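You operate a simulated robot arm through the tools that you are given. There is no shell and no other tool.

Carry out the task below with a simulated robot arm. There is one attempt and no reset: what you move stays moved.

## Task
Fit the gear that the cream card asks for on the gear stand.
Fine: old black gear in the orange tray, new one from the spares rack down on the shaft, red latch shut over it. Where these are worked on the way, their far stop is far enough and under half their travel is too little: red latch.

Only the result counts: the job must be done as asked and must still hold three seconds after the hand-in. Knocking over, shifting, dropping, spilling or breaking anything else fails it.

## Robot
A 7-joint arm with a two-finger parallel gripper, fixed in place. Base frame: the origin is at the foot of the arm, x ahead of it, y to its left, z up. Units: cm, rad, N and s.
Its first joint turns from -2.304 to 2.304 rad. Payload 3.91 kg.
The tool frame sits at the grasp point between the pads (the TCP): z along the fingers, y along the line on which they close. The tips reach 3 cm beyond it. Largest opening 11 cm; finger width 2, thickness 1; the body of the gripper, 4.8 by 11.2 cm, starts 5.5 cm behind the TCP.
Orientation is that of the tool frame in the base frame, as a unit quaternion [w, x, y, z]. With the fingers straight down and closing along the base's y, the tool's x points along the base's -x, its y along +y and its z along -z.

## Interface
- The arm moves only by the tool arm_command. Its argument "rows" is a list that holds one entry, the list of rows, each a list of 7 numbers: the finger opening in cm, from 0 to 11, then the shift along the tool's x, y, z in units of 300 mm (1.0 is 300 mm), then the turn, a rotation vector about the tool's x, y, z in units of 180 degrees (1.0 is 180 degrees). In form: [[[hand, dx, dy, dz, wx, wy, wz], ...]]. A call has 1 to 20 rows; each row is the pose to reach, as a shift and turn from the pose commanded when the call began, along the tool's axes at that moment. A call with a number of a shift or a turn outside -1 to 1 is refused whole. A row lasts 0.2 s, in which the tool goes at most 5 cm and 0.15 rad; a call with a longer step from one row to the next is refused whole, and so is a gripper value outside its range. Where a pose cannot be reached the arm comes as near as it can. A force on the tool above 40 N (or 10 N above the force at the start of the call, whichever is more), or a blocked arm, ends the call early, and 0.2 s more pass. The fingers move at their own pace (about 10.8 cm/s each) and stop on an object; they squeeze with about 37 N. The grip force told is the motor's: it shows also when the fingers shut on nothing. Time passes only in rows, and 0.2 s behind the last, so rows that repeat a pose let the fingers close. The reply holds the time, the measured pose of the TCP, the force on the tool along the base axes, the opening and the grip force, in the units named above and with some noise, with the torque about the TCP (base axes, N m) and any sound that the robot's microphone picked up.
- Cameras (640 x 400 px; columns grow to the right, rows downward): "scene" is fixed at [22.08, -49.92, 145.64]; the picture's right is [0.94, -0.35, 0.00], its down [-0.09, -0.25, -0.96] and it looks along [0.33, 0.90, -0.27] (base axes); focal length 352 px, centre (320, 200). "wrist" rides on the gripper at [7.2, 1.7, -10.3] in the tool frame; the picture's right is [-0.23, 0.97, 0.00], its down [-0.76, -0.18, -0.62] and it looks along [-0.61, -0.14, 0.78] (tool axes); focal length 222 px, centre (320, 200). There is no depth. A picture from a camera that has moved, and an enlarged one, comes with that camera's place and axes in the base frame and with its lens.
- snapshot(camera): a new picture of that camera. No time passes.
- close_up(camera, box): a new picture of the part [left, top, right, bottom] of that camera's present view, enlarged. No time passes.
- job_done(): hands the job in; it is judged then, once.

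Places have to be worked out from the pictures, the camera data and where the tool is seen. Open the gripper and draw the arm clear of the work before you hand the job in, unless the task says otherwise.

The tools are called after "Emit:" as name(argument=value, ...) on one line, values as JSON. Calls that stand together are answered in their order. arm_command: Moves the arm, as the interface text tells. Its arguments: {"type":"object","properties":{"rows":{"type":"array"}},"required":["rows"]} The other tools are called the same way: snapshot (camera) takes a picture; close_up (camera, box) takes an enlarged picture of a part of a camera's view; job_done () hands the job in.

At the start:

```text
time: 0.0
eef_pos: [54.25, 38.39, 120.22]
tcp_rot: [0.001, 0.0, 1.0, 0.0]
ft_force: [0.7, -0.5, 0.4]
moment: [-0.01, 0.01, 0.0]
finger_gap: 11.0
grip_force: 0.0
```

scene: 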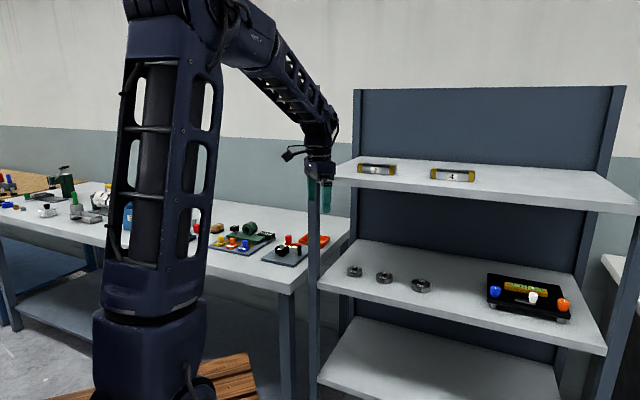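
wrist: 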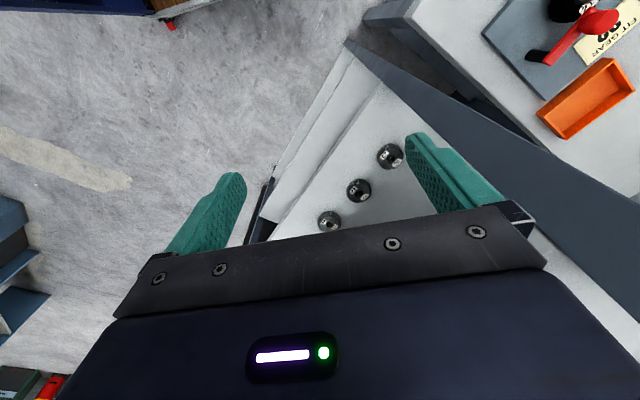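

I start by looking closer at the bench, the spares and the card.

Emit:
close_up(camera="scene", box=[180, 200, 360, 300])

Emit:
close_up(camera="wrist", box=[460, 0, 640, 140])

Emit:
close_up(camera="wrist", box=[290, 130, 430, 240])

Emit:
close_up(camera="scene", box=[330, 240, 470, 310])

```text
3.56 times, centred on (270, 250) of scene
camera zoom: at [22.08, -49.92, 145.64], right [0.94, -0.35, 0.0], down [-0.09, -0.25, -0.96], along [0.33, 0.9, -0.27], focal length 1253 px, centre (498, 22)
```

zoom: 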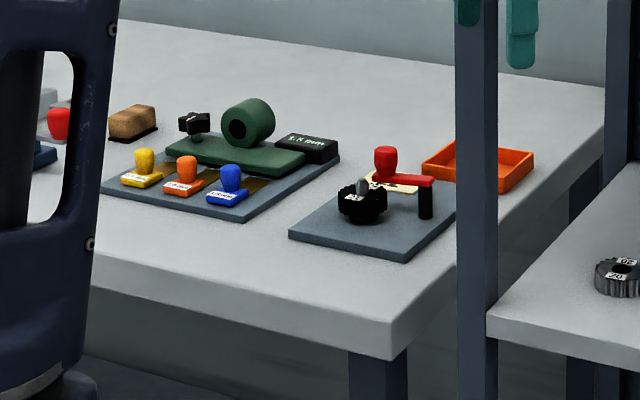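

```text
2.86 times, centred on (550, 70) of wrist
camera zoom: at [46.99, 40.03, 130.49], right [0.23, 0.97, 0.0], down [0.76, -0.18, 0.62], along [0.61, -0.14, -0.78], focal length 635 px, centre (-337, 571)
```

zoom: 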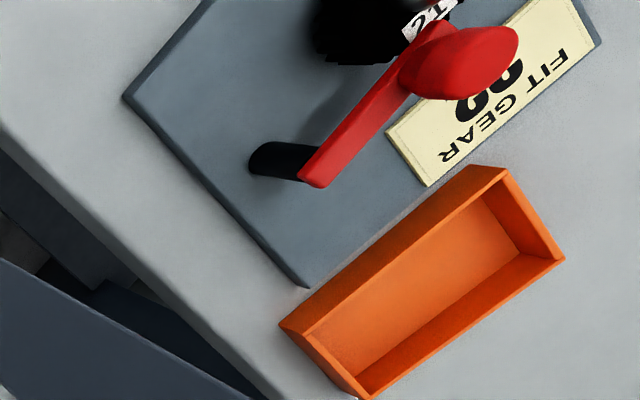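

```text
3.64 times, centred on (360, 185) of wrist
camera zoom: at [46.99, 40.03, 130.49], right [0.23, 0.97, 0.0], down [0.76, -0.18, 0.62], along [0.61, -0.14, -0.78], focal length 808 px, centre (174, 254)
```

zoom: 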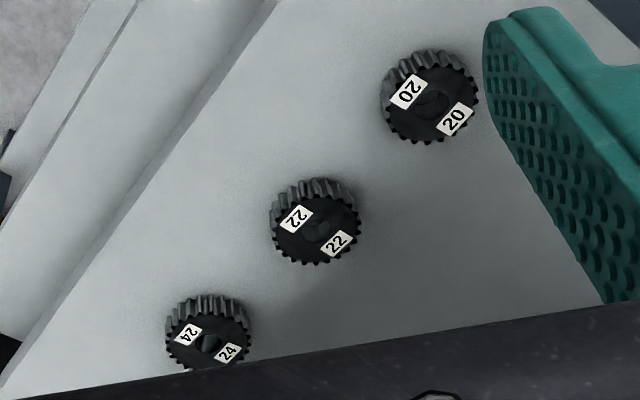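

```text
4.57 times, centred on (400, 275) of scene
camera zoom: at [22.08, -49.92, 145.64], right [0.94, -0.35, 0.0], down [-0.09, -0.25, -0.96], along [0.33, 0.9, -0.27], focal length 1611 px, centre (-46, -143)
```

zoom: 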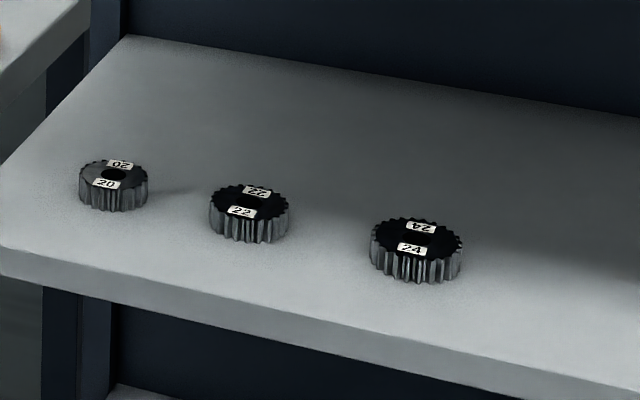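

The card is partly hidden by the latch knob, so I'll move back from the rack and over toward the stand to view it from nearer.

Emit:
arm_command(rows=[[[11, 0.14, 0, 0, 0, 0, 0], [11, 0.28, 0.02, 0, 0, 0, 0], [11, 0.4, 0.1, 0, 0, 0, 0], [11, 0.45, 0.24, 0, 0, 0, 0], [11, 0.475, 0.4, 0, 0, 0, 0], [11, 0.475, 0.55, 0, 0, 0, 0], [11, 0.475, 0.7, 0.03, 0, 0, 0], [11, 0.475, 0.84, 0.08, 0, 0, 0], [11, 0.475, 0.887, 0.15, 0, 0, 0]]])

Emit:
snapshot(camera="wrist")

Emit:
snapshot(camera="scene")

```text
time: 2.0
eef_pos: [39.87, 65.17, 115.79]
tcp_rot: [0.0, 0.0, 1.0, 0.0]
ft_force: [0.3, 0.7, 0.4]
moment: [0.05, 0.0, -0.01]
finger_gap: 11.03
grip_force: 0.1
```

```text
taken
camera wrist: at [32.65, 66.82, 126.05], right [0.23, 0.97, 0.0], down [0.76, -0.18, 0.62], along [0.61, -0.14, -0.78], focal length 222 px, centre (320, 200)
```

wrist: 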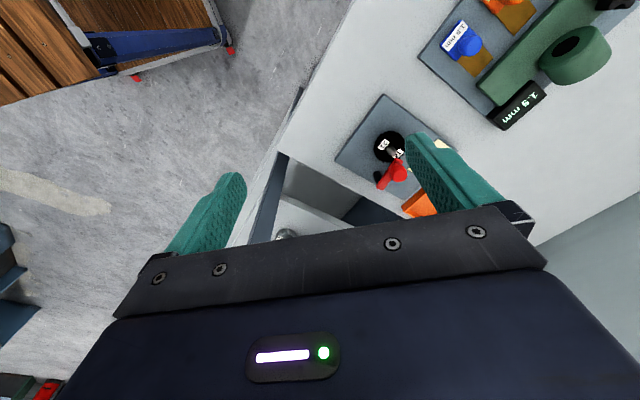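

```text
taken
```

scene: 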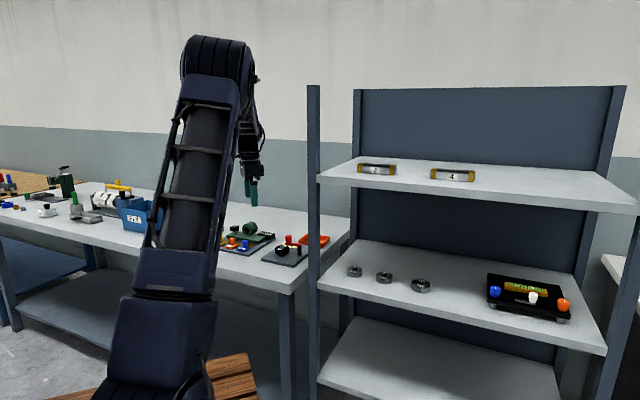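

I zoom in on the stand and the card.

Emit:
close_up(camera="wrist", box=[320, 80, 480, 220])

Emit:
close_up(camera="scene", box=[250, 220, 340, 275])

Emit:
close_up(camera="scene", box=[300, 80, 640, 400])

```text
2.86 times, centred on (400, 150) of wrist
camera zoom: at [32.65, 66.82, 126.05], right [0.23, 0.97, 0.0], down [0.76, -0.18, 0.62], along [0.61, -0.14, -0.78], focal length 635 px, centre (91, 343)
```

zoom: 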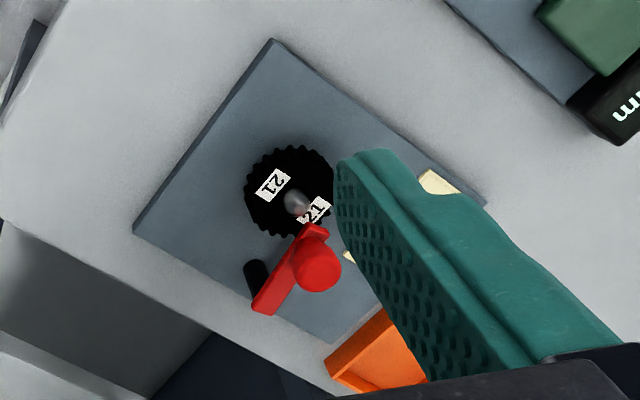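

```text
7.11 times, centred on (295, 248) of scene
camera zoom: at [22.08, -49.92, 145.64], right [0.94, -0.35, 0.0], down [-0.09, -0.25, -0.96], along [0.33, 0.9, -0.27], focal length 2506 px, centre (498, -138)
```

zoom: 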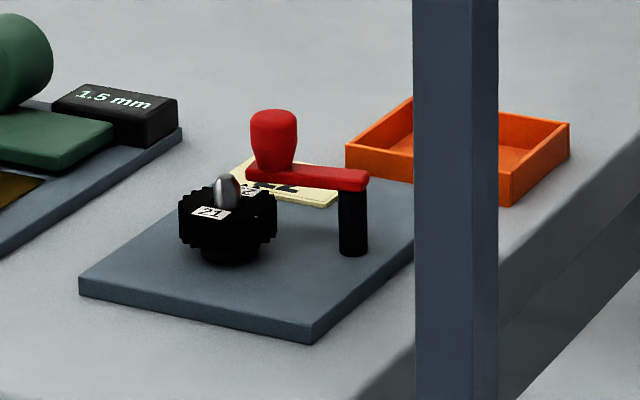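

```text
1.25 times, centred on (470, 240) of scene
camera zoom: at [22.08, -49.92, 145.64], right [0.94, -0.35, 0.0], down [-0.09, -0.25, -0.96], along [0.33, 0.9, -0.27], focal length 441 px, centre (132, 150)
```

zoom: 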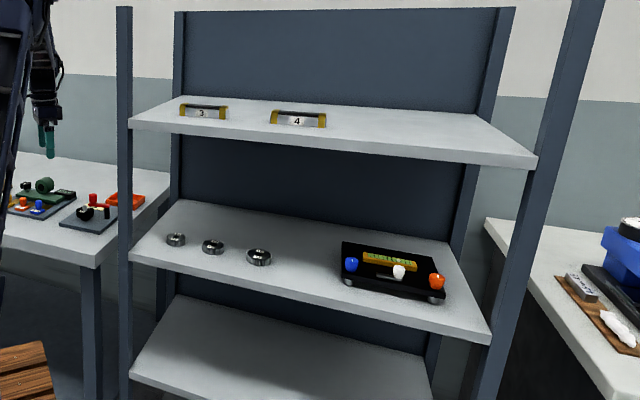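

The stand is turned about 45° to the base axes; the shaft seems to be near (52, 75) with its tip at z≈91.8, the latch post near (58.7, 72.8). I'll turn the tool 45° to match and move in above for a better look.

Emit:
arm_command(rows=[[[11, -0.06, 0.04, 0.03, 0, 0, -0.042], [11, -0.13, 0.08, 0.06, 0, 0, -0.084], [11, -0.2, 0.13, 0.1, 0, 0, -0.126], [11, -0.27, 0.175, 0.15, 0, 0, -0.168], [11, -0.34, 0.22, 0.2, 0, 0, -0.21], [11, -0.404, 0.26, 0.23, 0, 0, -0.25], [11, -0.404, 0.26, 0.23, 0, 0, -0.25]]])

Emit:
snapshot(camera="wrist")

Emit:
snapshot(camera="scene")

```text
time: 3.6
eef_pos: [52.22, 72.87, 108.73]
tcp_rot: [0.001, -0.383, 0.924, 0.0]
ft_force: [0.0, -0.3, -0.1]
moment: [-0.02, 0.07, -0.01]
finger_gap: 10.98
grip_force: 0.1
```

```text
taken
camera wrist: at [45.91, 68.91, 119.06], right [-0.53, 0.85, 0.0], down [0.66, 0.41, 0.62], along [0.53, 0.33, -0.78], focal length 222 px, centre (320, 200)
```

wrist: 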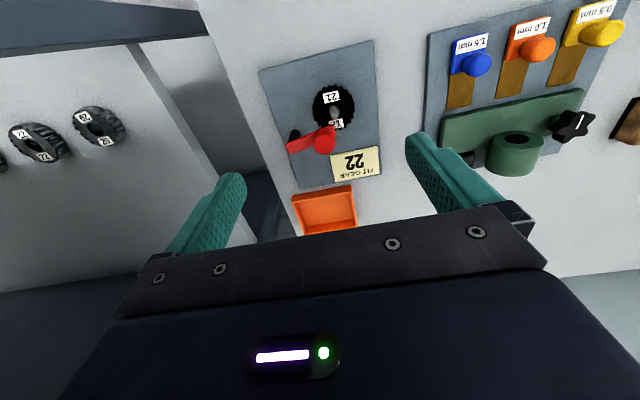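

```text
taken
```

scene: 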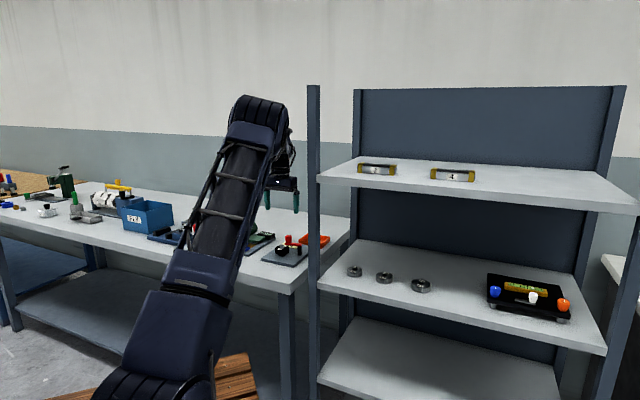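

The card reads "FIT GEAR 22". I zoom on the stand for exact geometry of gear, shaft, latch and tray.

Emit:
close_up(camera="wrist", box=[250, 40, 400, 140])

Emit:
close_up(camera="wrist", box=[250, 110, 410, 240])

Emit:
close_up(camera="wrist", box=[0, 60, 220, 240])

```text
4.00 times, centred on (325, 90) of wrist
camera zoom: at [45.91, 68.91, 119.06], right [-0.53, 0.85, 0.0], down [0.66, 0.41, 0.62], along [0.53, 0.33, -0.78], focal length 888 px, centre (300, 640)
```

zoom: 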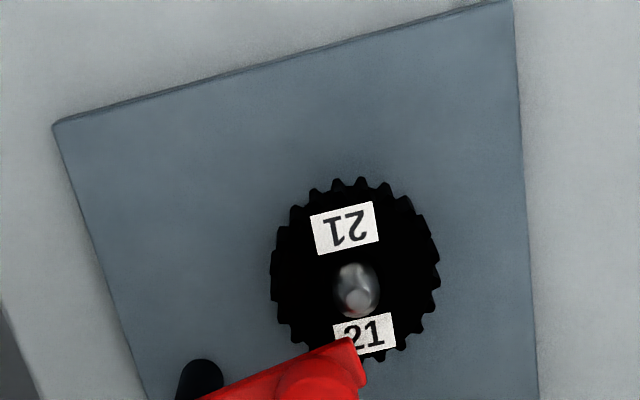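

```text
3.08 times, centred on (330, 175) of wrist
camera zoom: at [45.91, 68.91, 119.06], right [-0.53, 0.85, 0.0], down [0.66, 0.41, 0.62], along [0.53, 0.33, -0.78], focal length 684 px, centre (289, 277)
```

zoom: 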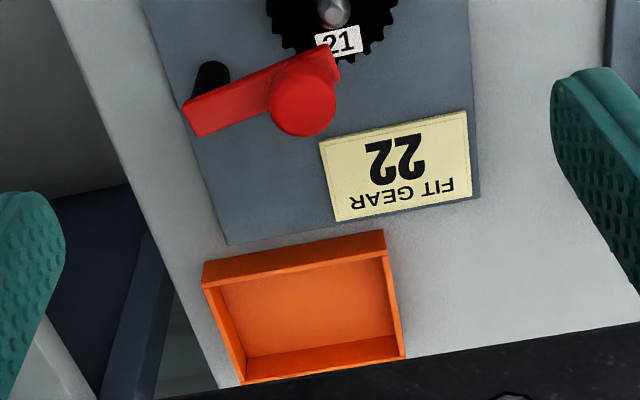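

```text
2.22 times, centred on (110, 150) of wrist
camera zoom: at [45.91, 68.91, 119.06], right [-0.53, 0.85, 0.0], down [0.66, 0.41, 0.62], along [0.53, 0.33, -0.78], focal length 494 px, centre (787, 311)
```

zoom: 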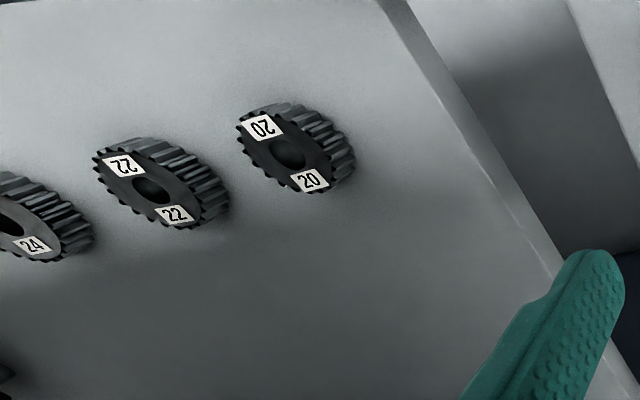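

Card: gear 22. I judge the shaft at about (52.0, 74.8), knob at (54.9, 75.0) top z≈95, latch post at (58.8, 72.7), the latch overlapping the gear's rim. I go above the knob, part-closed, tips just over it, and check alignment.

Emit:
arm_command(rows=[[[9, -0.04, -0.005, 0.06, 0, 0, 0], [8, -0.08, -0.01, 0.14, 0, 0, 0], [7, -0.113, -0.014, 0.22, 0, 0, 0], [6, -0.113, -0.014, 0.29, 0, 0, 0], [5.5, -0.113, -0.014, 0.323, 0, 0, 0], [5.5, -0.113, -0.014, 0.323, 0, 0, 0]]])

Emit:
snapshot(camera="wrist")

Emit:
close_up(camera="scene", box=[230, 190, 350, 275])

```text
time: 5.0
eef_pos: [54.71, 74.9, 99.09]
tcp_rot: [0.0, -0.383, 0.924, -0.001]
ft_force: [0.0, -0.1, -0.8]
moment: [0.01, -0.03, 0.01]
finger_gap: 5.49
grip_force: 0.0
```

```text
taken
camera wrist: at [48.42, 70.89, 109.32], right [-0.53, 0.85, 0.0], down [0.66, 0.41, 0.62], along [0.53, 0.33, -0.78], focal length 222 px, centre (320, 200)
```

wrist: 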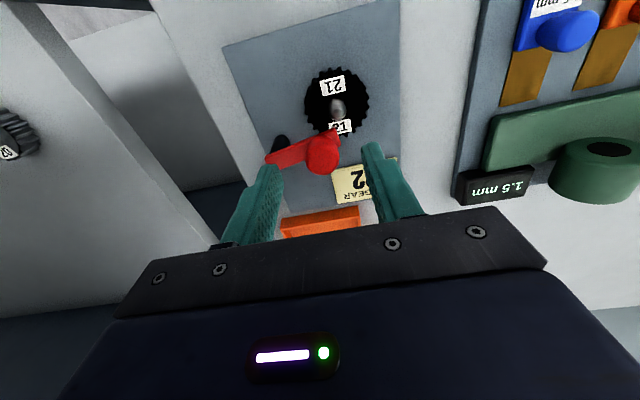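

```text
4.71 times, centred on (290, 232) of scene
camera zoom: at [22.08, -49.92, 145.64], right [0.94, -0.35, 0.0], down [-0.09, -0.25, -0.96], along [0.33, 0.9, -0.27], focal length 1659 px, centre (461, 47)
```

zoom: 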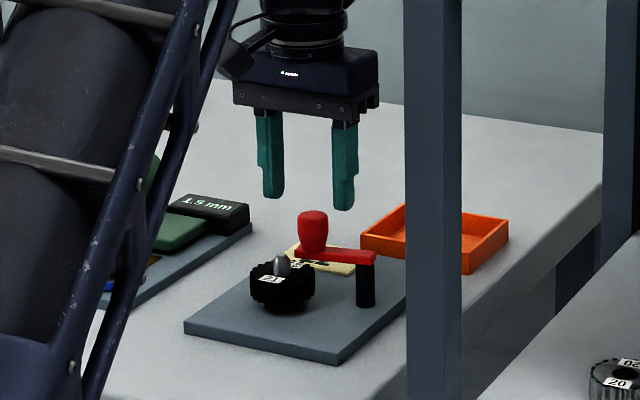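

I zoom in to measure the knob against the fingers.

Emit:
close_up(camera="wrist", box=[240, 60, 420, 230])

```text
2.35 times, centred on (330, 145) of wrist
camera zoom: at [48.42, 70.89, 109.32], right [-0.53, 0.85, 0.0], down [0.66, 0.41, 0.62], along [0.53, 0.33, -0.78], focal length 523 px, centre (296, 329)
```

zoom: 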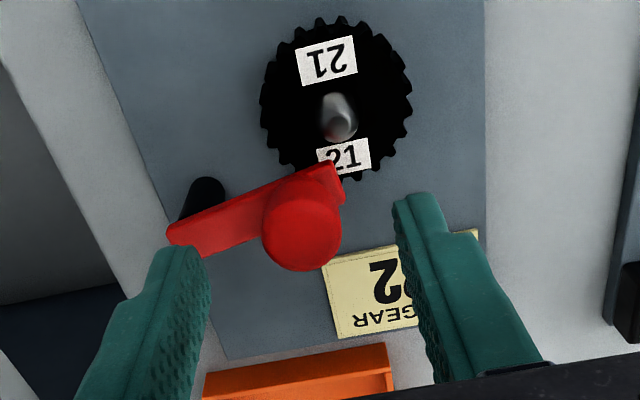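

The hand is centred over the knob. I lower so that tips are at z≈93.2 and close on the knob.

Emit:
arm_command(rows=[[[5, 0, 0, 0.05, 0, 0, 0], [5, 0, 0, 0.0967, 0, 0, 0], [5, 0, 0, 0.0967, 0, 0, 0], [1.5, 0, 0, 0.0967, 0, 0, 0], [0, 0, 0, 0.0967, 0, 0, 0], [0, 0, 0, 0.0967, 0, 0, 0]]])

Emit:
close_up(camera="wrist", box=[240, 60, 420, 230])

Emit:
close_up(camera="scene", box=[250, 200, 340, 265])

```text
time: 6.4
eef_pos: [54.78, 75.02, 96.11]
tcp_rot: [0.0, -0.383, 0.924, 0.0]
ft_force: [1.8, -1.9, -0.1]
moment: [0.17, -0.3, -0.18]
finger_gap: 2.5
grip_force: 45.3
```

```text
2.35 times, centred on (330, 145) of wrist
camera zoom: at [48.49, 71.0, 106.45], right [-0.53, 0.85, 0.0], down [0.66, 0.41, 0.62], along [0.53, 0.33, -0.78], focal length 523 px, centre (296, 329)
```

zoom: 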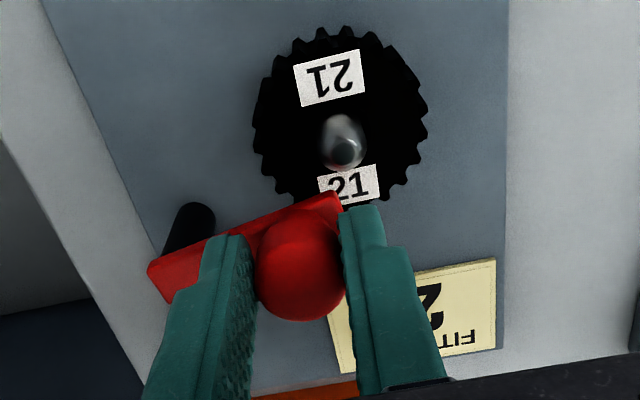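

```text
6.15 times, centred on (295, 232) of scene
camera zoom: at [22.08, -49.92, 145.64], right [0.94, -0.35, 0.0], down [-0.09, -0.25, -0.96], along [0.33, 0.9, -0.27], focal length 2169 px, centre (474, 0)
```

zoom: 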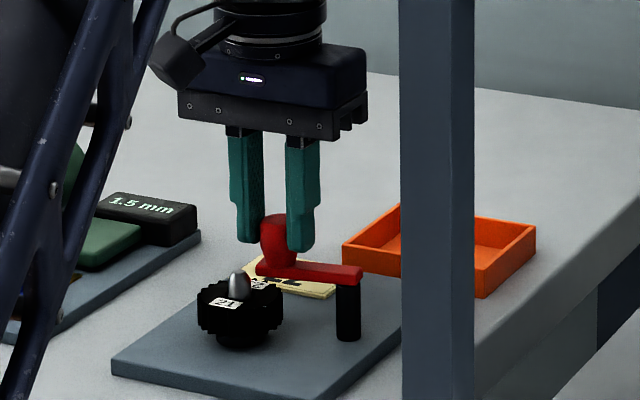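

The knob is gripped (2.5 cm). I swing it away from the gear (clockwise from above about the post) in small steps and watch the force.

Emit:
arm_command(rows=[[[0, -0.0106, 0.0023, 0, 0, 0, 0.0223], [0, -0.0212, 0.0041, 0, 0, 0, 0.0446], [0, -0.032, 0.005, 0, 0, 0, 0.0668], [0, -0.0428, 0.0052, 0, 0, 0, 0.0891], [0, -0.0644, 0.0033, 0, 0, 0, 0.1337]]])

Emit:
close_up(camera="wrist", box=[220, 40, 420, 230])

Emit:
close_up(camera="scene", box=[250, 200, 340, 265])

```text
time: 7.6
eef_pos: [56.03, 76.29, 96.19]
tcp_rot: [0.0, -0.182, 0.983, 0.001]
ft_force: [-3.2, -3.6, -0.8]
moment: [-0.19, 0.65, -0.23]
finger_gap: 2.5
grip_force: 44.8
```

```text
2.11 times, centred on (320, 135) of wrist
camera zoom: at [48.64, 75.35, 106.45], right [-0.13, 0.99, 0.0], down [0.78, 0.11, 0.62], along [0.62, 0.08, -0.78], focal length 468 px, centre (320, 337)
```

zoom: 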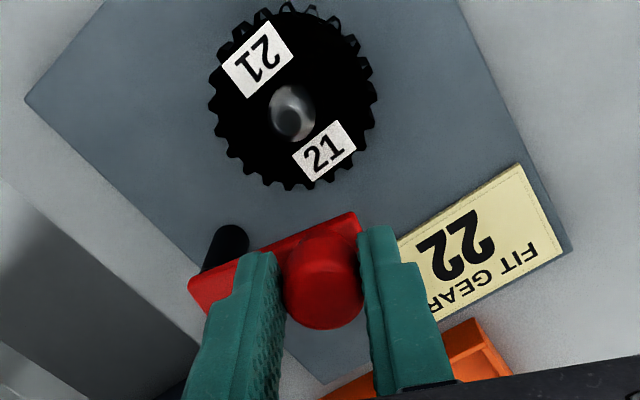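

```text
6.15 times, centred on (295, 232) of scene
camera zoom: at [22.08, -49.92, 145.64], right [0.94, -0.35, 0.0], down [-0.09, -0.25, -0.96], along [0.33, 0.9, -0.27], focal length 2169 px, centre (474, 0)
```

zoom: 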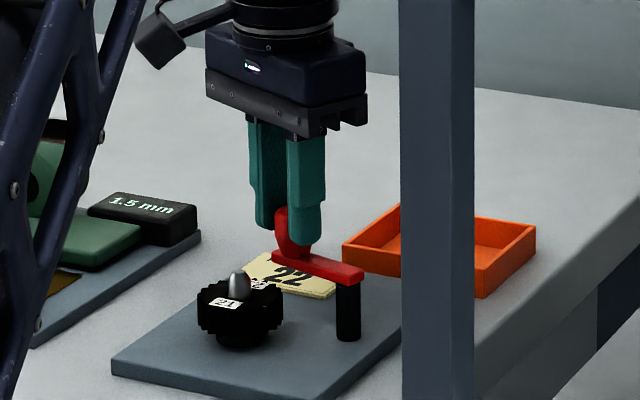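

The latch turns and the gear is uncovered; forces are small. I carry on round toward the far stop.

Emit:
arm_command(rows=[[[0, -0.0212, 0.0041, 0, 0, 0, 0.0446], [0, -0.0428, 0.0052, 0, 0, 0, 0.0891], [0, -0.0644, 0.0033, 0, 0, 0, 0.1337], [0, -0.0855, -0.0015, 0, 0, 0, 0.1783], [0, -0.1056, -0.0093, 0, 0, 0, 0.2228], [0, -0.1245, -0.0198, 0, 0, 0, 0.2674]]])

Emit:
snapshot(camera="wrist")

Emit:
close_up(camera="scene", box=[250, 190, 340, 265])

```text
time: 9.0
eef_pos: [59.61, 77.34, 96.11]
tcp_rot: [0.001, 0.236, 0.972, 0.001]
ft_force: [-0.1, 30.0, -9.8]
moment: [0.77, 0.54, -0.24]
finger_gap: 2.53
grip_force: 45.1
```

```text
taken
camera wrist: at [54.13, 82.0, 106.46], right [0.65, 0.76, 0.0], down [0.59, -0.51, 0.62], along [0.48, -0.4, -0.78], focal length 222 px, centre (320, 200)
```

wrist: 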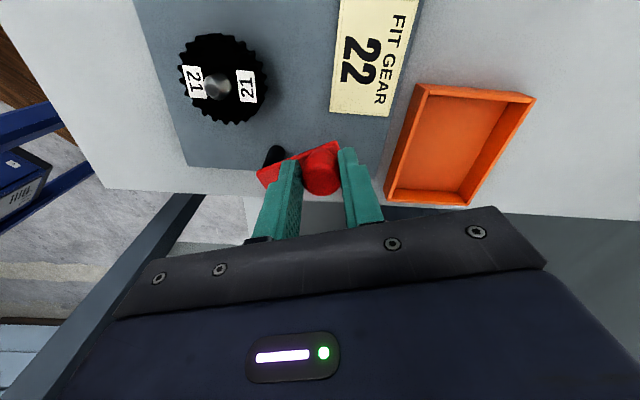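

```text
5.33 times, centred on (295, 228) of scene
camera zoom: at [22.08, -49.92, 145.64], right [0.94, -0.35, 0.0], down [-0.09, -0.25, -0.96], along [0.33, 0.9, -0.27], focal length 1880 px, centre (453, 53)
```

zoom: 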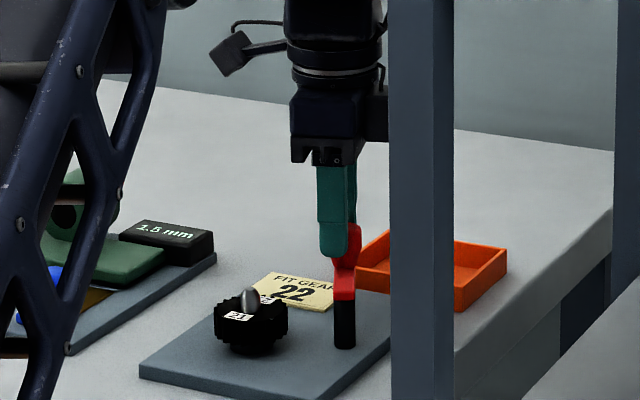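

Turned about 72° so far; the force is mainly radial (my assumed radius was slightly small). I correct the circle's centre to about (59.15, 72.15) and continue gently.

Emit:
arm_command(rows=[[[0, 0.0067, 0.0007, 0, 0, 0, 0], [0, -0.0165, 0.0081, 0, 0, 0, 0.0446], [0, -0.0404, 0.0126, 0, 0, 0, 0.0891], [0, -0.0647, 0.0135, 0, 0, 0, 0.1337]]])

Emit:
snapshot(camera="wrist")

```text
time: 10.2
eef_pos: [61.53, 76.38, 96.21]
tcp_rot: [0.001, 0.434, 0.901, -0.004]
ft_force: [-9.2, -10.5, 5.7]
moment: [-0.27, 0.16, -0.07]
finger_gap: 2.53
grip_force: 45.6
stopped in row 4: the force on the tool passed its limit at 43 N (the readings are from after the stop); the commanded pose is now the measured one
```

```text
taken
camera wrist: at [58.43, 83.19, 106.43], right [0.9, 0.43, -0.01], down [0.34, -0.7, 0.63], along [0.26, -0.57, -0.78], focal length 222 px, centre (320, 200)
```

wrist: 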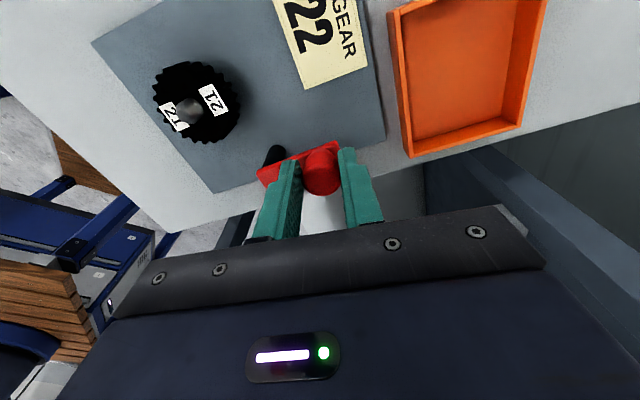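

A fit of measured poses gives the post at (58.76, 72.68), r≈4.62, so my last path was radially off. Latch has turned ~96°; I try a bit further on the right circle to feel for the far stop.

Emit:
arm_command(rows=[[[0, -0.0106, 0.0023, 0, 0, 0, 0.0223], [0, -0.0212, 0.0041, 0, 0, 0, 0.0446], [0, -0.032, 0.005, 0, 0, 0, 0.0668], [0, -0.0428, 0.0052, 0, 0, 0, 0.0891]]])

Emit:
snapshot(camera="wrist")

```text
time: 11.2
eef_pos: [61.96, 75.96, 96.09]
tcp_rot: [-0.004, 0.547, 0.837, -0.002]
ft_force: [-1.9, 5.0, -0.8]
moment: [0.55, 0.0, 0.39]
finger_gap: 2.54
grip_force: 45.3
stopped in row 4: the force on the tool passed its limit at 43 N (the readings are from after the stop); the commanded pose is now the measured one
```

```text
taken
camera wrist: at [60.69, 83.37, 106.47], right [0.98, 0.18, -0.01], down [0.15, -0.77, 0.62], along [0.11, -0.61, -0.78], focal length 222 px, centre (320, 200)
```

wrist: 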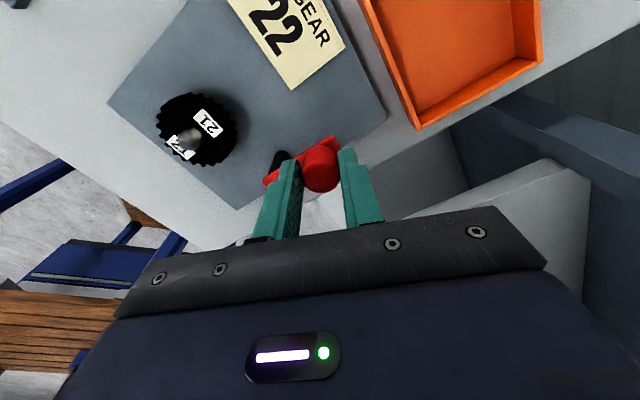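

The hand slipped round the knob while the latch stayed put – the latch is at its far stop, ~103° from where it was. I open and lift off.

Emit:
arm_command(rows=[[[5, 0, 0, 0, 0, 0, 0], [5.5, 0, 0, 0, 0, 0, 0], [5.5, 0, 0, -0.06, 0, 0, 0], [5.5, 0, 0, -0.18, 0, 0, 0], [5.5, 0, 0, -0.32, 0, 0, 0], [5.5, 0, 0, -0.4, 0, 0, 0]]])

Emit:
snapshot(camera="wrist")

Emit:
close_up(camera="scene", box=[250, 200, 340, 265])

```text
time: 12.6
eef_pos: [62.06, 76.16, 108.23]
tcp_rot: [-0.003, 0.548, 0.837, -0.002]
ft_force: [0.4, 0.5, -0.3]
moment: [-0.03, 0.0, -0.01]
finger_gap: 5.5
grip_force: 0.1
```

```text
taken
camera wrist: at [60.81, 83.51, 118.41], right [0.98, 0.18, -0.01], down [0.15, -0.77, 0.62], along [0.11, -0.61, -0.78], focal length 222 px, centre (320, 200)
```

wrist: 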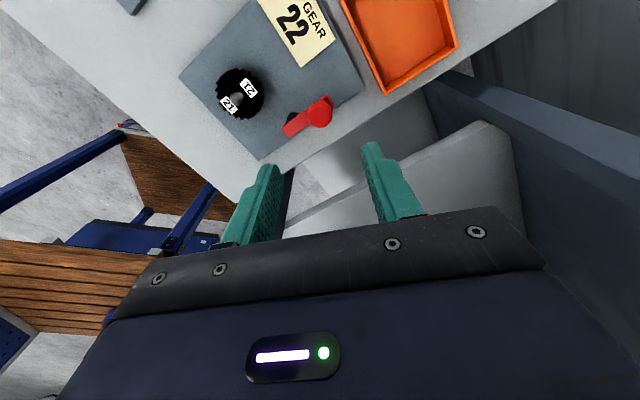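

```text
6.15 times, centred on (295, 232) of scene
camera zoom: at [22.08, -49.92, 145.64], right [0.94, -0.35, 0.0], down [-0.09, -0.25, -0.96], along [0.33, 0.9, -0.27], focal length 2169 px, centre (474, 0)
```

zoom: 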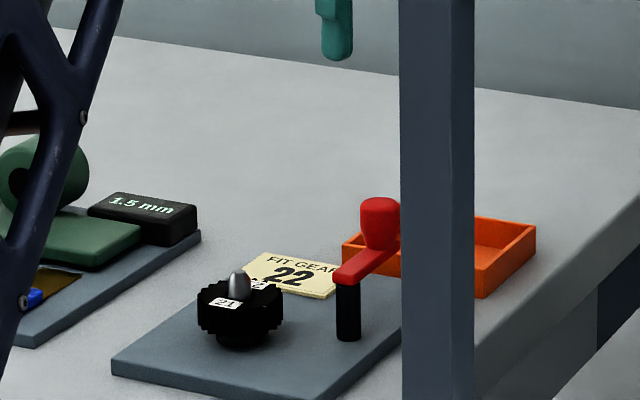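

The latch stands fully open. I turn the hand back to the stand's 45° heading above the old gear.

Emit:
arm_command(rows=[[[6, 0.0054, -0.026, 0.01, 0, 0, -0.0442], [6, 0.0108, -0.053, 0.02, 0, 0, -0.0884], [6, 0.0162, -0.079, 0.03, 0, 0, -0.1326], [6, 0.0216, -0.105, 0.04, 0, 0, -0.1768], [6, 0.027, -0.132, 0.05, 0, 0, -0.221], [6, 0.0324, -0.158, 0.06, 0, 0, -0.2653], [7, 0.0378, -0.185, 0.07, 0, 0, -0.3095], [7, 0.0431, -0.211, 0.08, 0, 0, -0.3537], [7, 0.0485, -0.237, 0.09, 0, 0, -0.3979], [7.5, 0.054, -0.264, 0.1, 0, 0, -0.4421], [7.5, 0.0593, -0.29, 0.11, 0, 0, -0.4863], [7.5, 0.0647, -0.316, 0.12, 0, 0, -0.5306], [7.5, 0.07, -0.343, 0.13, 0, 0, -0.5748], [7.5, 0.0755, -0.369, 0.14, 0, 0, -0.619], [7.5, 0.0755, -0.369, 0.14, 0, 0, -0.619]]])

Emit:
snapshot(camera="wrist")

```text
time: 15.8
eef_pos: [51.06, 73.63, 104.05]
tcp_rot: [-0.003, -0.384, 0.923, 0.001]
ft_force: [0.4, -0.2, -0.8]
moment: [0.0, 0.07, 0.01]
finger_gap: 7.51
grip_force: 0.0
```

```text
taken
camera wrist: at [44.77, 69.69, 114.42], right [-0.53, 0.85, 0.0], down [0.67, 0.41, 0.62], along [0.52, 0.33, -0.79], focal length 222 px, centre (320, 200)
```

wrist: 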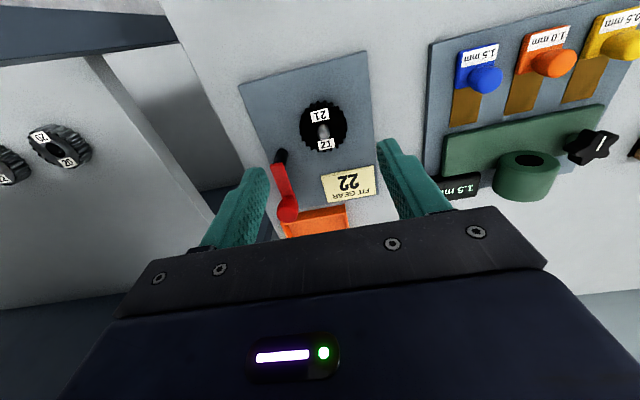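

Now I tilt the hand 40° so the fingers point forward-down (needed later for tray reach and the rack's upper shelf), staying above the gear.

Emit:
arm_command(rows=[[[7.5, 0, 0, 0, 0, -0.0444, 0], [7.5, 0, 0, 0, 0, -0.0889, 0], [7.5, 0, 0, 0, 0, -0.1333, 0], [7.5, 0, 0, 0, 0, -0.1778, 0], [7.5, 0, 0, 0, 0, -0.2222, 0], [7.5, 0, 0, 0, 0, -0.2222, 0]]])

Emit:
snapshot(camera="wrist")

Emit:
close_up(camera="scene", box=[230, 160, 350, 275])

```text
time: 17.2
eef_pos: [51.07, 73.62, 104.03]
tcp_rot: [0.313, -0.359, 0.869, 0.132]
ft_force: [-0.2, 0.1, -0.8]
moment: [0.03, 0.03, -0.01]
finger_gap: 7.53
grip_force: 0.0
```

```text
taken
camera wrist: at [41.26, 66.19, 107.3], right [-0.57, 0.81, 0.15], down [0.26, 0.0, 0.97], along [0.78, 0.58, -0.21], focal length 222 px, centre (320, 200)
```

wrist: 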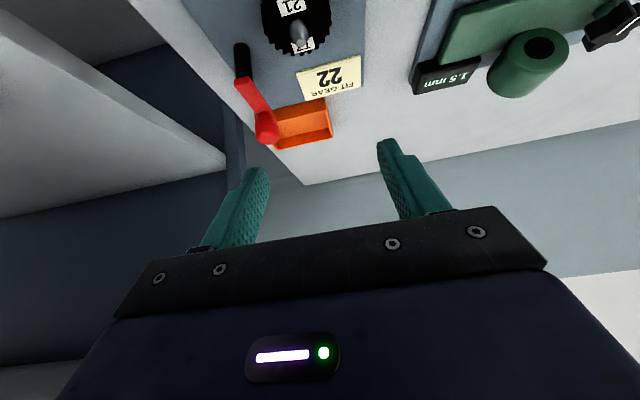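

```text
3.48 times, centred on (290, 218) of scene
camera zoom: at [22.08, -49.92, 145.64], right [0.94, -0.35, 0.0], down [-0.09, -0.25, -0.96], along [0.33, 0.9, -0.27], focal length 1226 px, centre (424, 139)
```

zoom: 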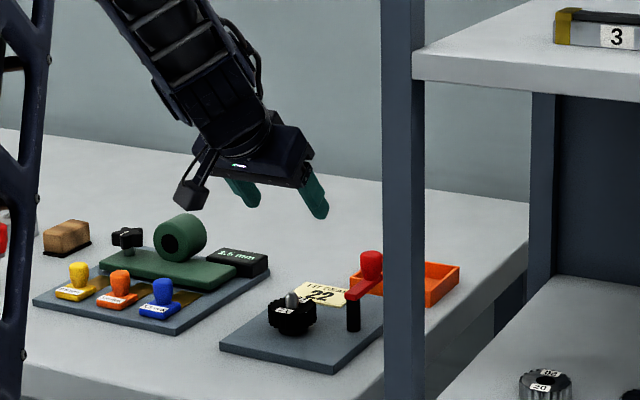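

Pose is good. I descend to just above the gear (TCP z≈94.5) and check alignment.

Emit:
arm_command(rows=[[[7.5, 0.067, 0.002, 0.0814, 0, 0, 0], [7.5, 0.134, 0.004, 0.163, 0, 0, 0], [7.5, 0.2016, 0.0059, 0.2442, 0, 0, 0], [7.5, 0.2016, 0.0059, 0.2442, 0, 0, 0]]])

Emit:
snapshot(camera="wrist")

Emit:
close_up(camera="scene", box=[240, 190, 340, 275])

```text
time: 18.2
eef_pos: [50.84, 73.87, 94.55]
tcp_rot: [0.313, -0.36, 0.869, 0.132]
ft_force: [0.4, -0.1, 0.5]
moment: [-0.01, -0.02, -0.01]
finger_gap: 7.53
grip_force: 0.1
```

```text
taken
camera wrist: at [41.11, 66.45, 97.8], right [-0.56, 0.81, 0.15], down [0.26, 0.0, 0.97], along [0.78, 0.58, -0.21], focal length 222 px, centre (320, 200)
```

wrist: 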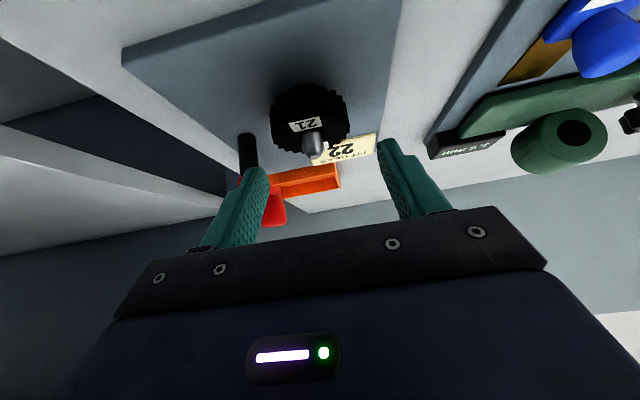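

```text
4.71 times, centred on (290, 232) of scene
camera zoom: at [22.08, -49.92, 145.64], right [0.94, -0.35, 0.0], down [-0.09, -0.25, -0.96], along [0.33, 0.9, -0.27], focal length 1659 px, centre (461, 47)
```

zoom: 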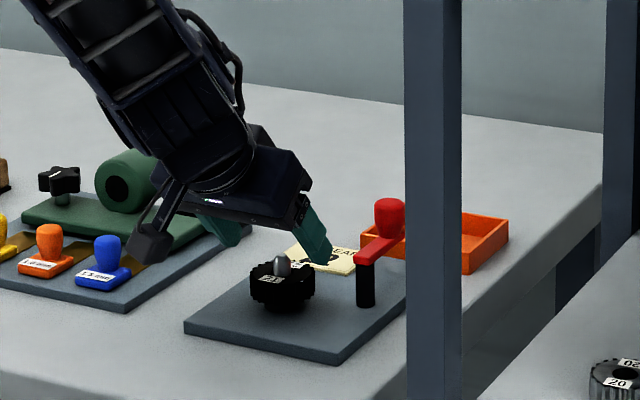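

Alignment is good. I descend onto the gear and close.

Emit:
arm_command(rows=[[[7.5, 0.025, -0.001, 0.031, 0, 0, 0], [7.5, 0.05, -0.002, 0.062, 0, 0, 0], [7.5, 0.0723, -0.003, 0.0895, 0, 0, 0], [7.5, 0.0723, -0.003, 0.0895, 0, 0, 0], [4, 0.0723, -0.003, 0.0895, 0, 0, 0], [3, 0.0723, -0.003, 0.0895, 0, 0, 0], [3, 0.0723, -0.003, 0.0895, 0, 0, 0]]])

Emit:
snapshot(camera="wrist")

Emit:
close_up(camera="scene", box=[240, 200, 340, 275])

```text
time: 19.8
eef_pos: [51.03, 73.87, 91.01]
tcp_rot: [0.313, -0.36, 0.869, 0.132]
ft_force: [0.7, 0.9, -0.2]
moment: [-0.01, 0.0, 0.0]
finger_gap: 5.33
grip_force: 37.2
```

```text
taken
camera wrist: at [41.25, 66.46, 94.29], right [-0.56, 0.81, 0.15], down [0.26, 0.0, 0.96], along [0.78, 0.58, -0.21], focal length 222 px, centre (320, 200)
```

wrist: 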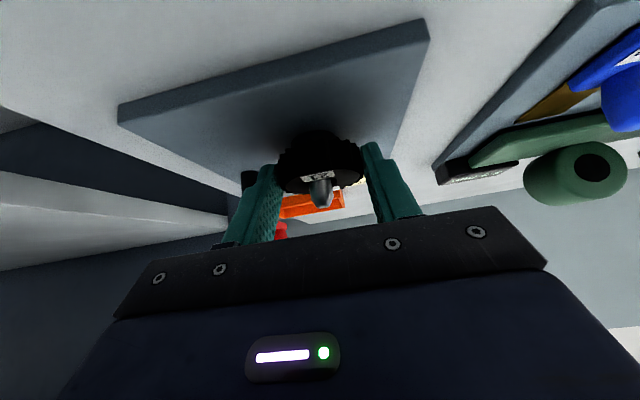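

```text
5.33 times, centred on (290, 238) of scene
camera zoom: at [22.08, -49.92, 145.64], right [0.94, -0.35, 0.0], down [-0.09, -0.25, -0.96], along [0.33, 0.9, -0.27], focal length 1880 px, centre (480, 0)
```

zoom: 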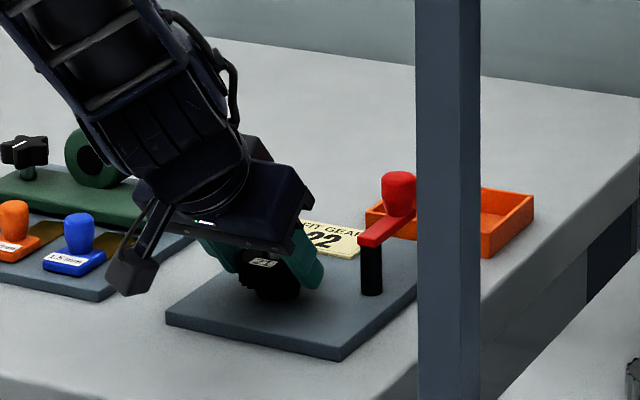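

Gear 21 is gripped (5.33 cm, no side load). I lift it straight up.

Emit:
arm_command(rows=[[[3, -0.0214, 0, -0.0255, 0, 0, 0], [3, -0.0429, 0, -0.0511, 0, 0, 0], [3, -0.0643, 0, -0.0766, 0, 0, 0], [3, -0.107, 0, -0.1277, 0, 0, 0], [3, -0.16, 0, -0.1915, 0, 0, 0], [3, -0.2143, 0, -0.2553, 0, 0, 0], [3, -0.2143, 0, -0.2553, 0, 0, 0]]])

Emit:
snapshot(camera="wrist")

Emit:
close_up(camera="scene", box=[240, 180, 340, 275])

```text
time: 21.4
eef_pos: [51.01, 73.86, 101.13]
tcp_rot: [0.312, -0.36, 0.869, 0.132]
ft_force: [-0.3, -0.2, -0.9]
moment: [-0.03, 0.03, -0.01]
finger_gap: 5.37
grip_force: 36.6
```

```text
taken
camera wrist: at [41.28, 66.41, 104.29], right [-0.57, 0.81, 0.15], down [0.26, 0.0, 0.96], along [0.78, 0.58, -0.21], focal length 222 px, centre (320, 200)
```

wrist: 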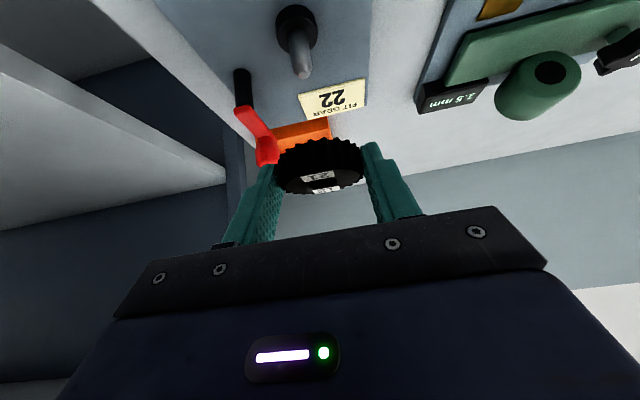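

```text
4.21 times, centred on (290, 228) of scene
camera zoom: at [22.08, -49.92, 145.64], right [0.94, -0.35, 0.0], down [-0.09, -0.25, -0.96], along [0.33, 0.9, -0.27], focal length 1484 px, centre (446, 84)
```

zoom: 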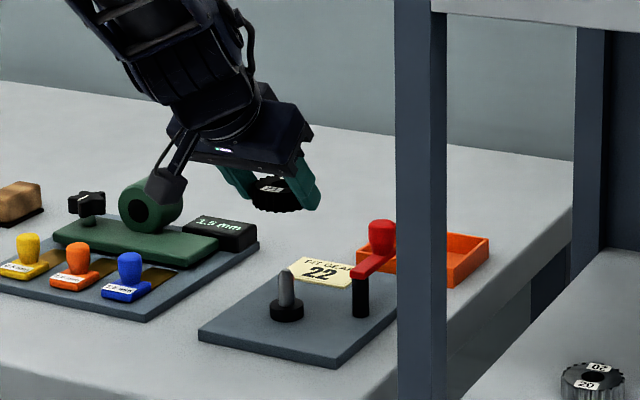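

The old gear is off; the shaft and its collar are visible. Tray centre works out near (68.7, 84.4), rim z≈88.3. I carry the gear over it at height, easing the tilt to 30° so the hand clears the open latch.

Emit:
arm_command(rows=[[[3, -0.075, -0.028, 0.063, 0, 0.0093, 0], [3, -0.15, -0.056, 0.126, 0, 0.0185, 0], [3, -0.2255, -0.0843, 0.189, 0, 0.0278, 0], [3, -0.3, -0.112, 0.252, 0, 0.037, 0], [3, -0.376, -0.14, 0.315, 0, 0.0463, 0], [3, -0.451, -0.1685, 0.3783, 0, 0.0556, 0], [3, -0.451, -0.1685, 0.3783, 0, 0.0556, 0]]])

Emit:
snapshot(camera="wrist")

Emit:
close_up(camera="scene", box=[240, 160, 370, 275])

```text
time: 23.0
eef_pos: [67.09, 82.73, 101.03]
tcp_rot: [0.236, -0.37, 0.893, 0.101]
ft_force: [-0.3, -0.9, -2.7]
moment: [-0.04, 0.0, -0.02]
finger_gap: 5.35
grip_force: 37.2
```

```text
taken
camera wrist: at [57.85, 75.95, 106.35], right [-0.55, 0.83, 0.12], down [0.38, 0.12, 0.92], along [0.74, 0.55, -0.38], focal length 222 px, centre (320, 200)
```

wrist: 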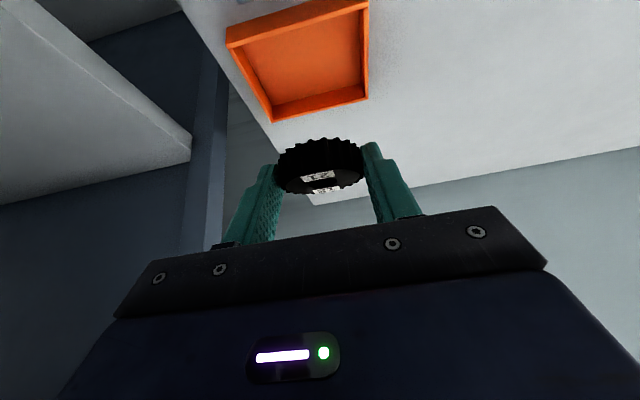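

```text
3.48 times, centred on (305, 218) of scene
camera zoom: at [22.08, -49.92, 145.64], right [0.94, -0.35, 0.0], down [-0.09, -0.25, -0.96], along [0.33, 0.9, -0.27], focal length 1226 px, centre (372, 139)
```

zoom: 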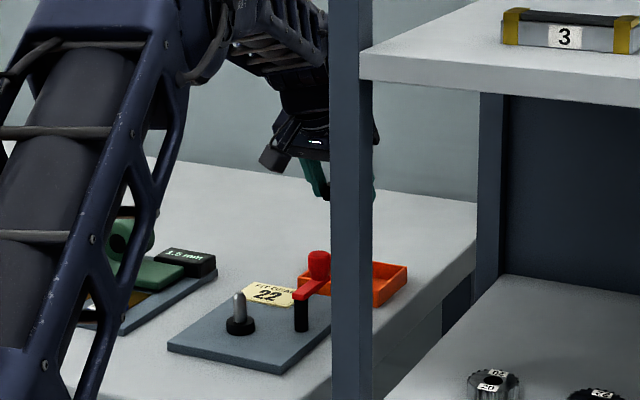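

Reach is fine. Tray centre refined to about (69, 84.6); I shift slightly forward and lower toward it, then check clearances.

Emit:
arm_command(rows=[[[3, 0.0385, 0.0003, 0.0808, 0, 0, 0], [3, 0.077, 0.0006, 0.1616, 0, 0, 0], [3, 0.1155, 0.001, 0.2424, 0, 0, 0], [3, 0.1155, 0.001, 0.2424, 0, 0, 0]]])

Emit:
snapshot(camera="wrist")

Emit:
close_up(camera="scene", box=[260, 180, 350, 265])

```text
time: 24.0
eef_pos: [67.52, 83.24, 92.87]
tcp_rot: [0.236, -0.37, 0.893, 0.101]
ft_force: [0.2, 0.0, -1.3]
moment: [-0.01, 0.0, -0.01]
finger_gap: 5.37
grip_force: 36.9
```

```text
taken
camera wrist: at [58.22, 76.39, 98.21], right [-0.55, 0.83, 0.12], down [0.38, 0.12, 0.92], along [0.75, 0.55, -0.38], focal length 222 px, centre (320, 200)
```

wrist: 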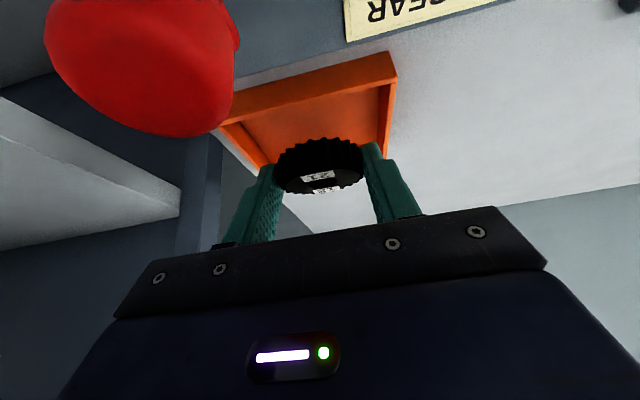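

```text
4.71 times, centred on (305, 222) of scene
camera zoom: at [22.08, -49.92, 145.64], right [0.94, -0.35, 0.0], down [-0.09, -0.25, -0.96], along [0.33, 0.9, -0.27], focal length 1659 px, centre (391, 94)
```

zoom: 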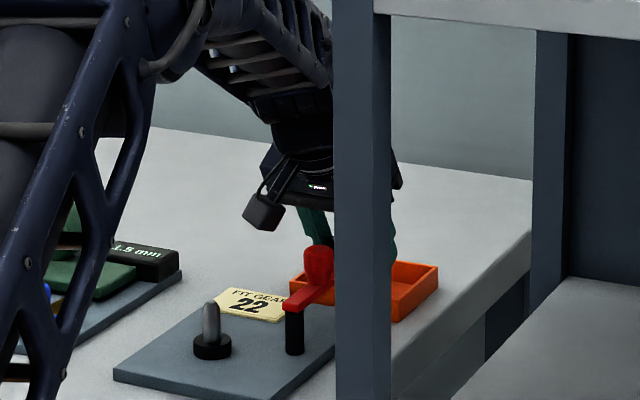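

The gear is over the tray and the camera clears the knob. I lower another 1.7 cm and release gently.

Emit:
arm_command(rows=[[[3, 0.0142, 0, 0.0246, 0, 0, 0], [3, 0.0283, 0, 0.0491, 0, 0, 0], [3, 0.0283, 0, 0.0491, 0, 0, 0], [6.3, 0.0283, 0, 0.0491, 0, 0, 0], [6.3, 0.0283, 0, 0.0491, 0, 0, 0], [6.3, 0.0283, 0, 0.0491, 0, 0, 0]]])

Emit:
snapshot(camera="wrist")

```text
time: 25.4
eef_pos: [67.53, 83.17, 91.2]
tcp_rot: [0.236, -0.37, 0.893, 0.101]
ft_force: [0.4, 0.2, 0.1]
moment: [0.0, -0.02, 0.02]
finger_gap: 6.3
grip_force: 0.0
```

```text
taken
camera wrist: at [58.3, 76.31, 96.51], right [-0.55, 0.83, 0.12], down [0.38, 0.12, 0.92], along [0.75, 0.55, -0.38], focal length 222 px, centre (320, 200)
```

wrist: 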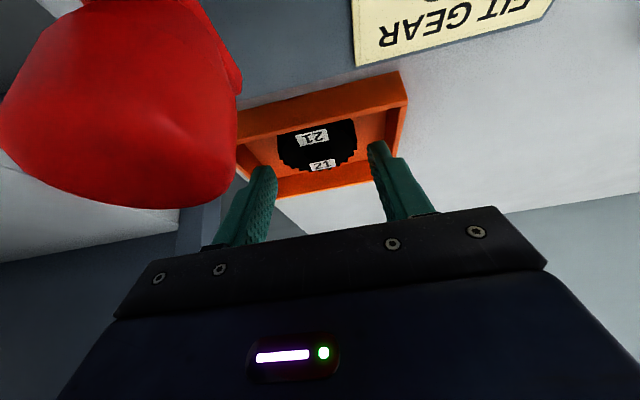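

The old gear lies flat in the tray. I lift straight out.

Emit:
arm_command(rows=[[[6.3, -0.025, 0, -0.0433, 0, 0, 0], [6.3, -0.075, 0, -0.13, 0, 0, 0], [6.3, -0.14, 0, -0.2425, 0, 0, 0], [6.3, -0.2, 0, -0.3464, 0, 0, 0], [6.3, -0.2, 0, -0.3464, 0, 0, 0]]])

Emit:
snapshot(camera="wrist")

Emit:
snapshot(camera="scene")

```text
time: 26.6
eef_pos: [67.56, 83.09, 103.03]
tcp_rot: [0.235, -0.369, 0.893, 0.1]
ft_force: [-0.5, -0.1, -0.3]
moment: [0.02, 0.0, -0.02]
finger_gap: 6.29
grip_force: 0.0
```

```text
taken
camera wrist: at [58.38, 76.23, 108.44], right [-0.55, 0.83, 0.12], down [0.38, 0.12, 0.92], along [0.75, 0.55, -0.38], focal length 222 px, centre (320, 200)
```

wrist: 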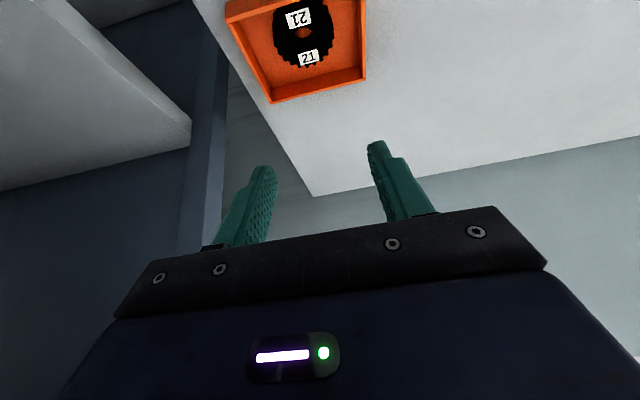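

```text
taken
```

scene: 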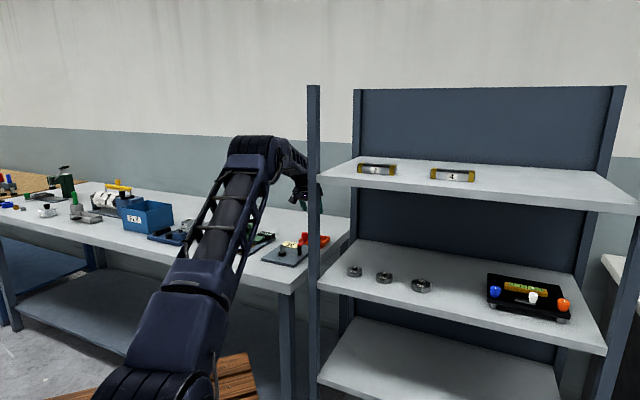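

Old gear secure in the tray. I retract along the stand's axis and straighten the hand to vertical.

Emit:
arm_command(rows=[[[6.3, -0.01, 0, -0.06, 0, 0, 0], [6.3, 0.08, 0, -0.13, 0, 0.0278, 0], [6.3, 0.18, 0, -0.2, 0, 0.0556, 0], [6.3, 0.28, 0, -0.27, 0, 0.0833, 0], [6.3, 0.38, 0, -0.345, 0, 0.1111, 0], [6.3, 0.48, 0, -0.415, 0, 0.1389, 0], [6.3, 0.568, 0, -0.482, 0, 0.1667, 0], [6.3, 0.568, 0, -0.482, 0, 0.1667, 0]]])

Emit:
snapshot(camera="wrist")

```text
time: 28.4
eef_pos: [52.14, 67.61, 107.38]
tcp_rot: [-0.005, -0.382, 0.924, 0.002]
ft_force: [-0.6, 0.8, 0.6]
moment: [-0.01, 0.0, 0.0]
finger_gap: 6.3
grip_force: 0.1
```

```text
taken
camera wrist: at [45.9, 63.7, 117.68], right [-0.53, 0.85, 0.0], down [0.67, 0.41, 0.62], along [0.52, 0.33, -0.79], focal length 222 px, centre (320, 200)
```

wrist: 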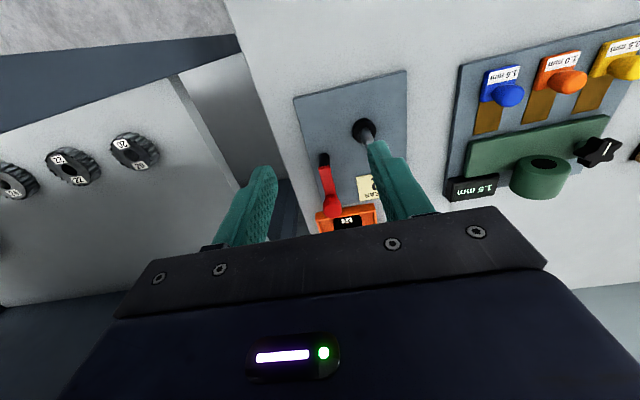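

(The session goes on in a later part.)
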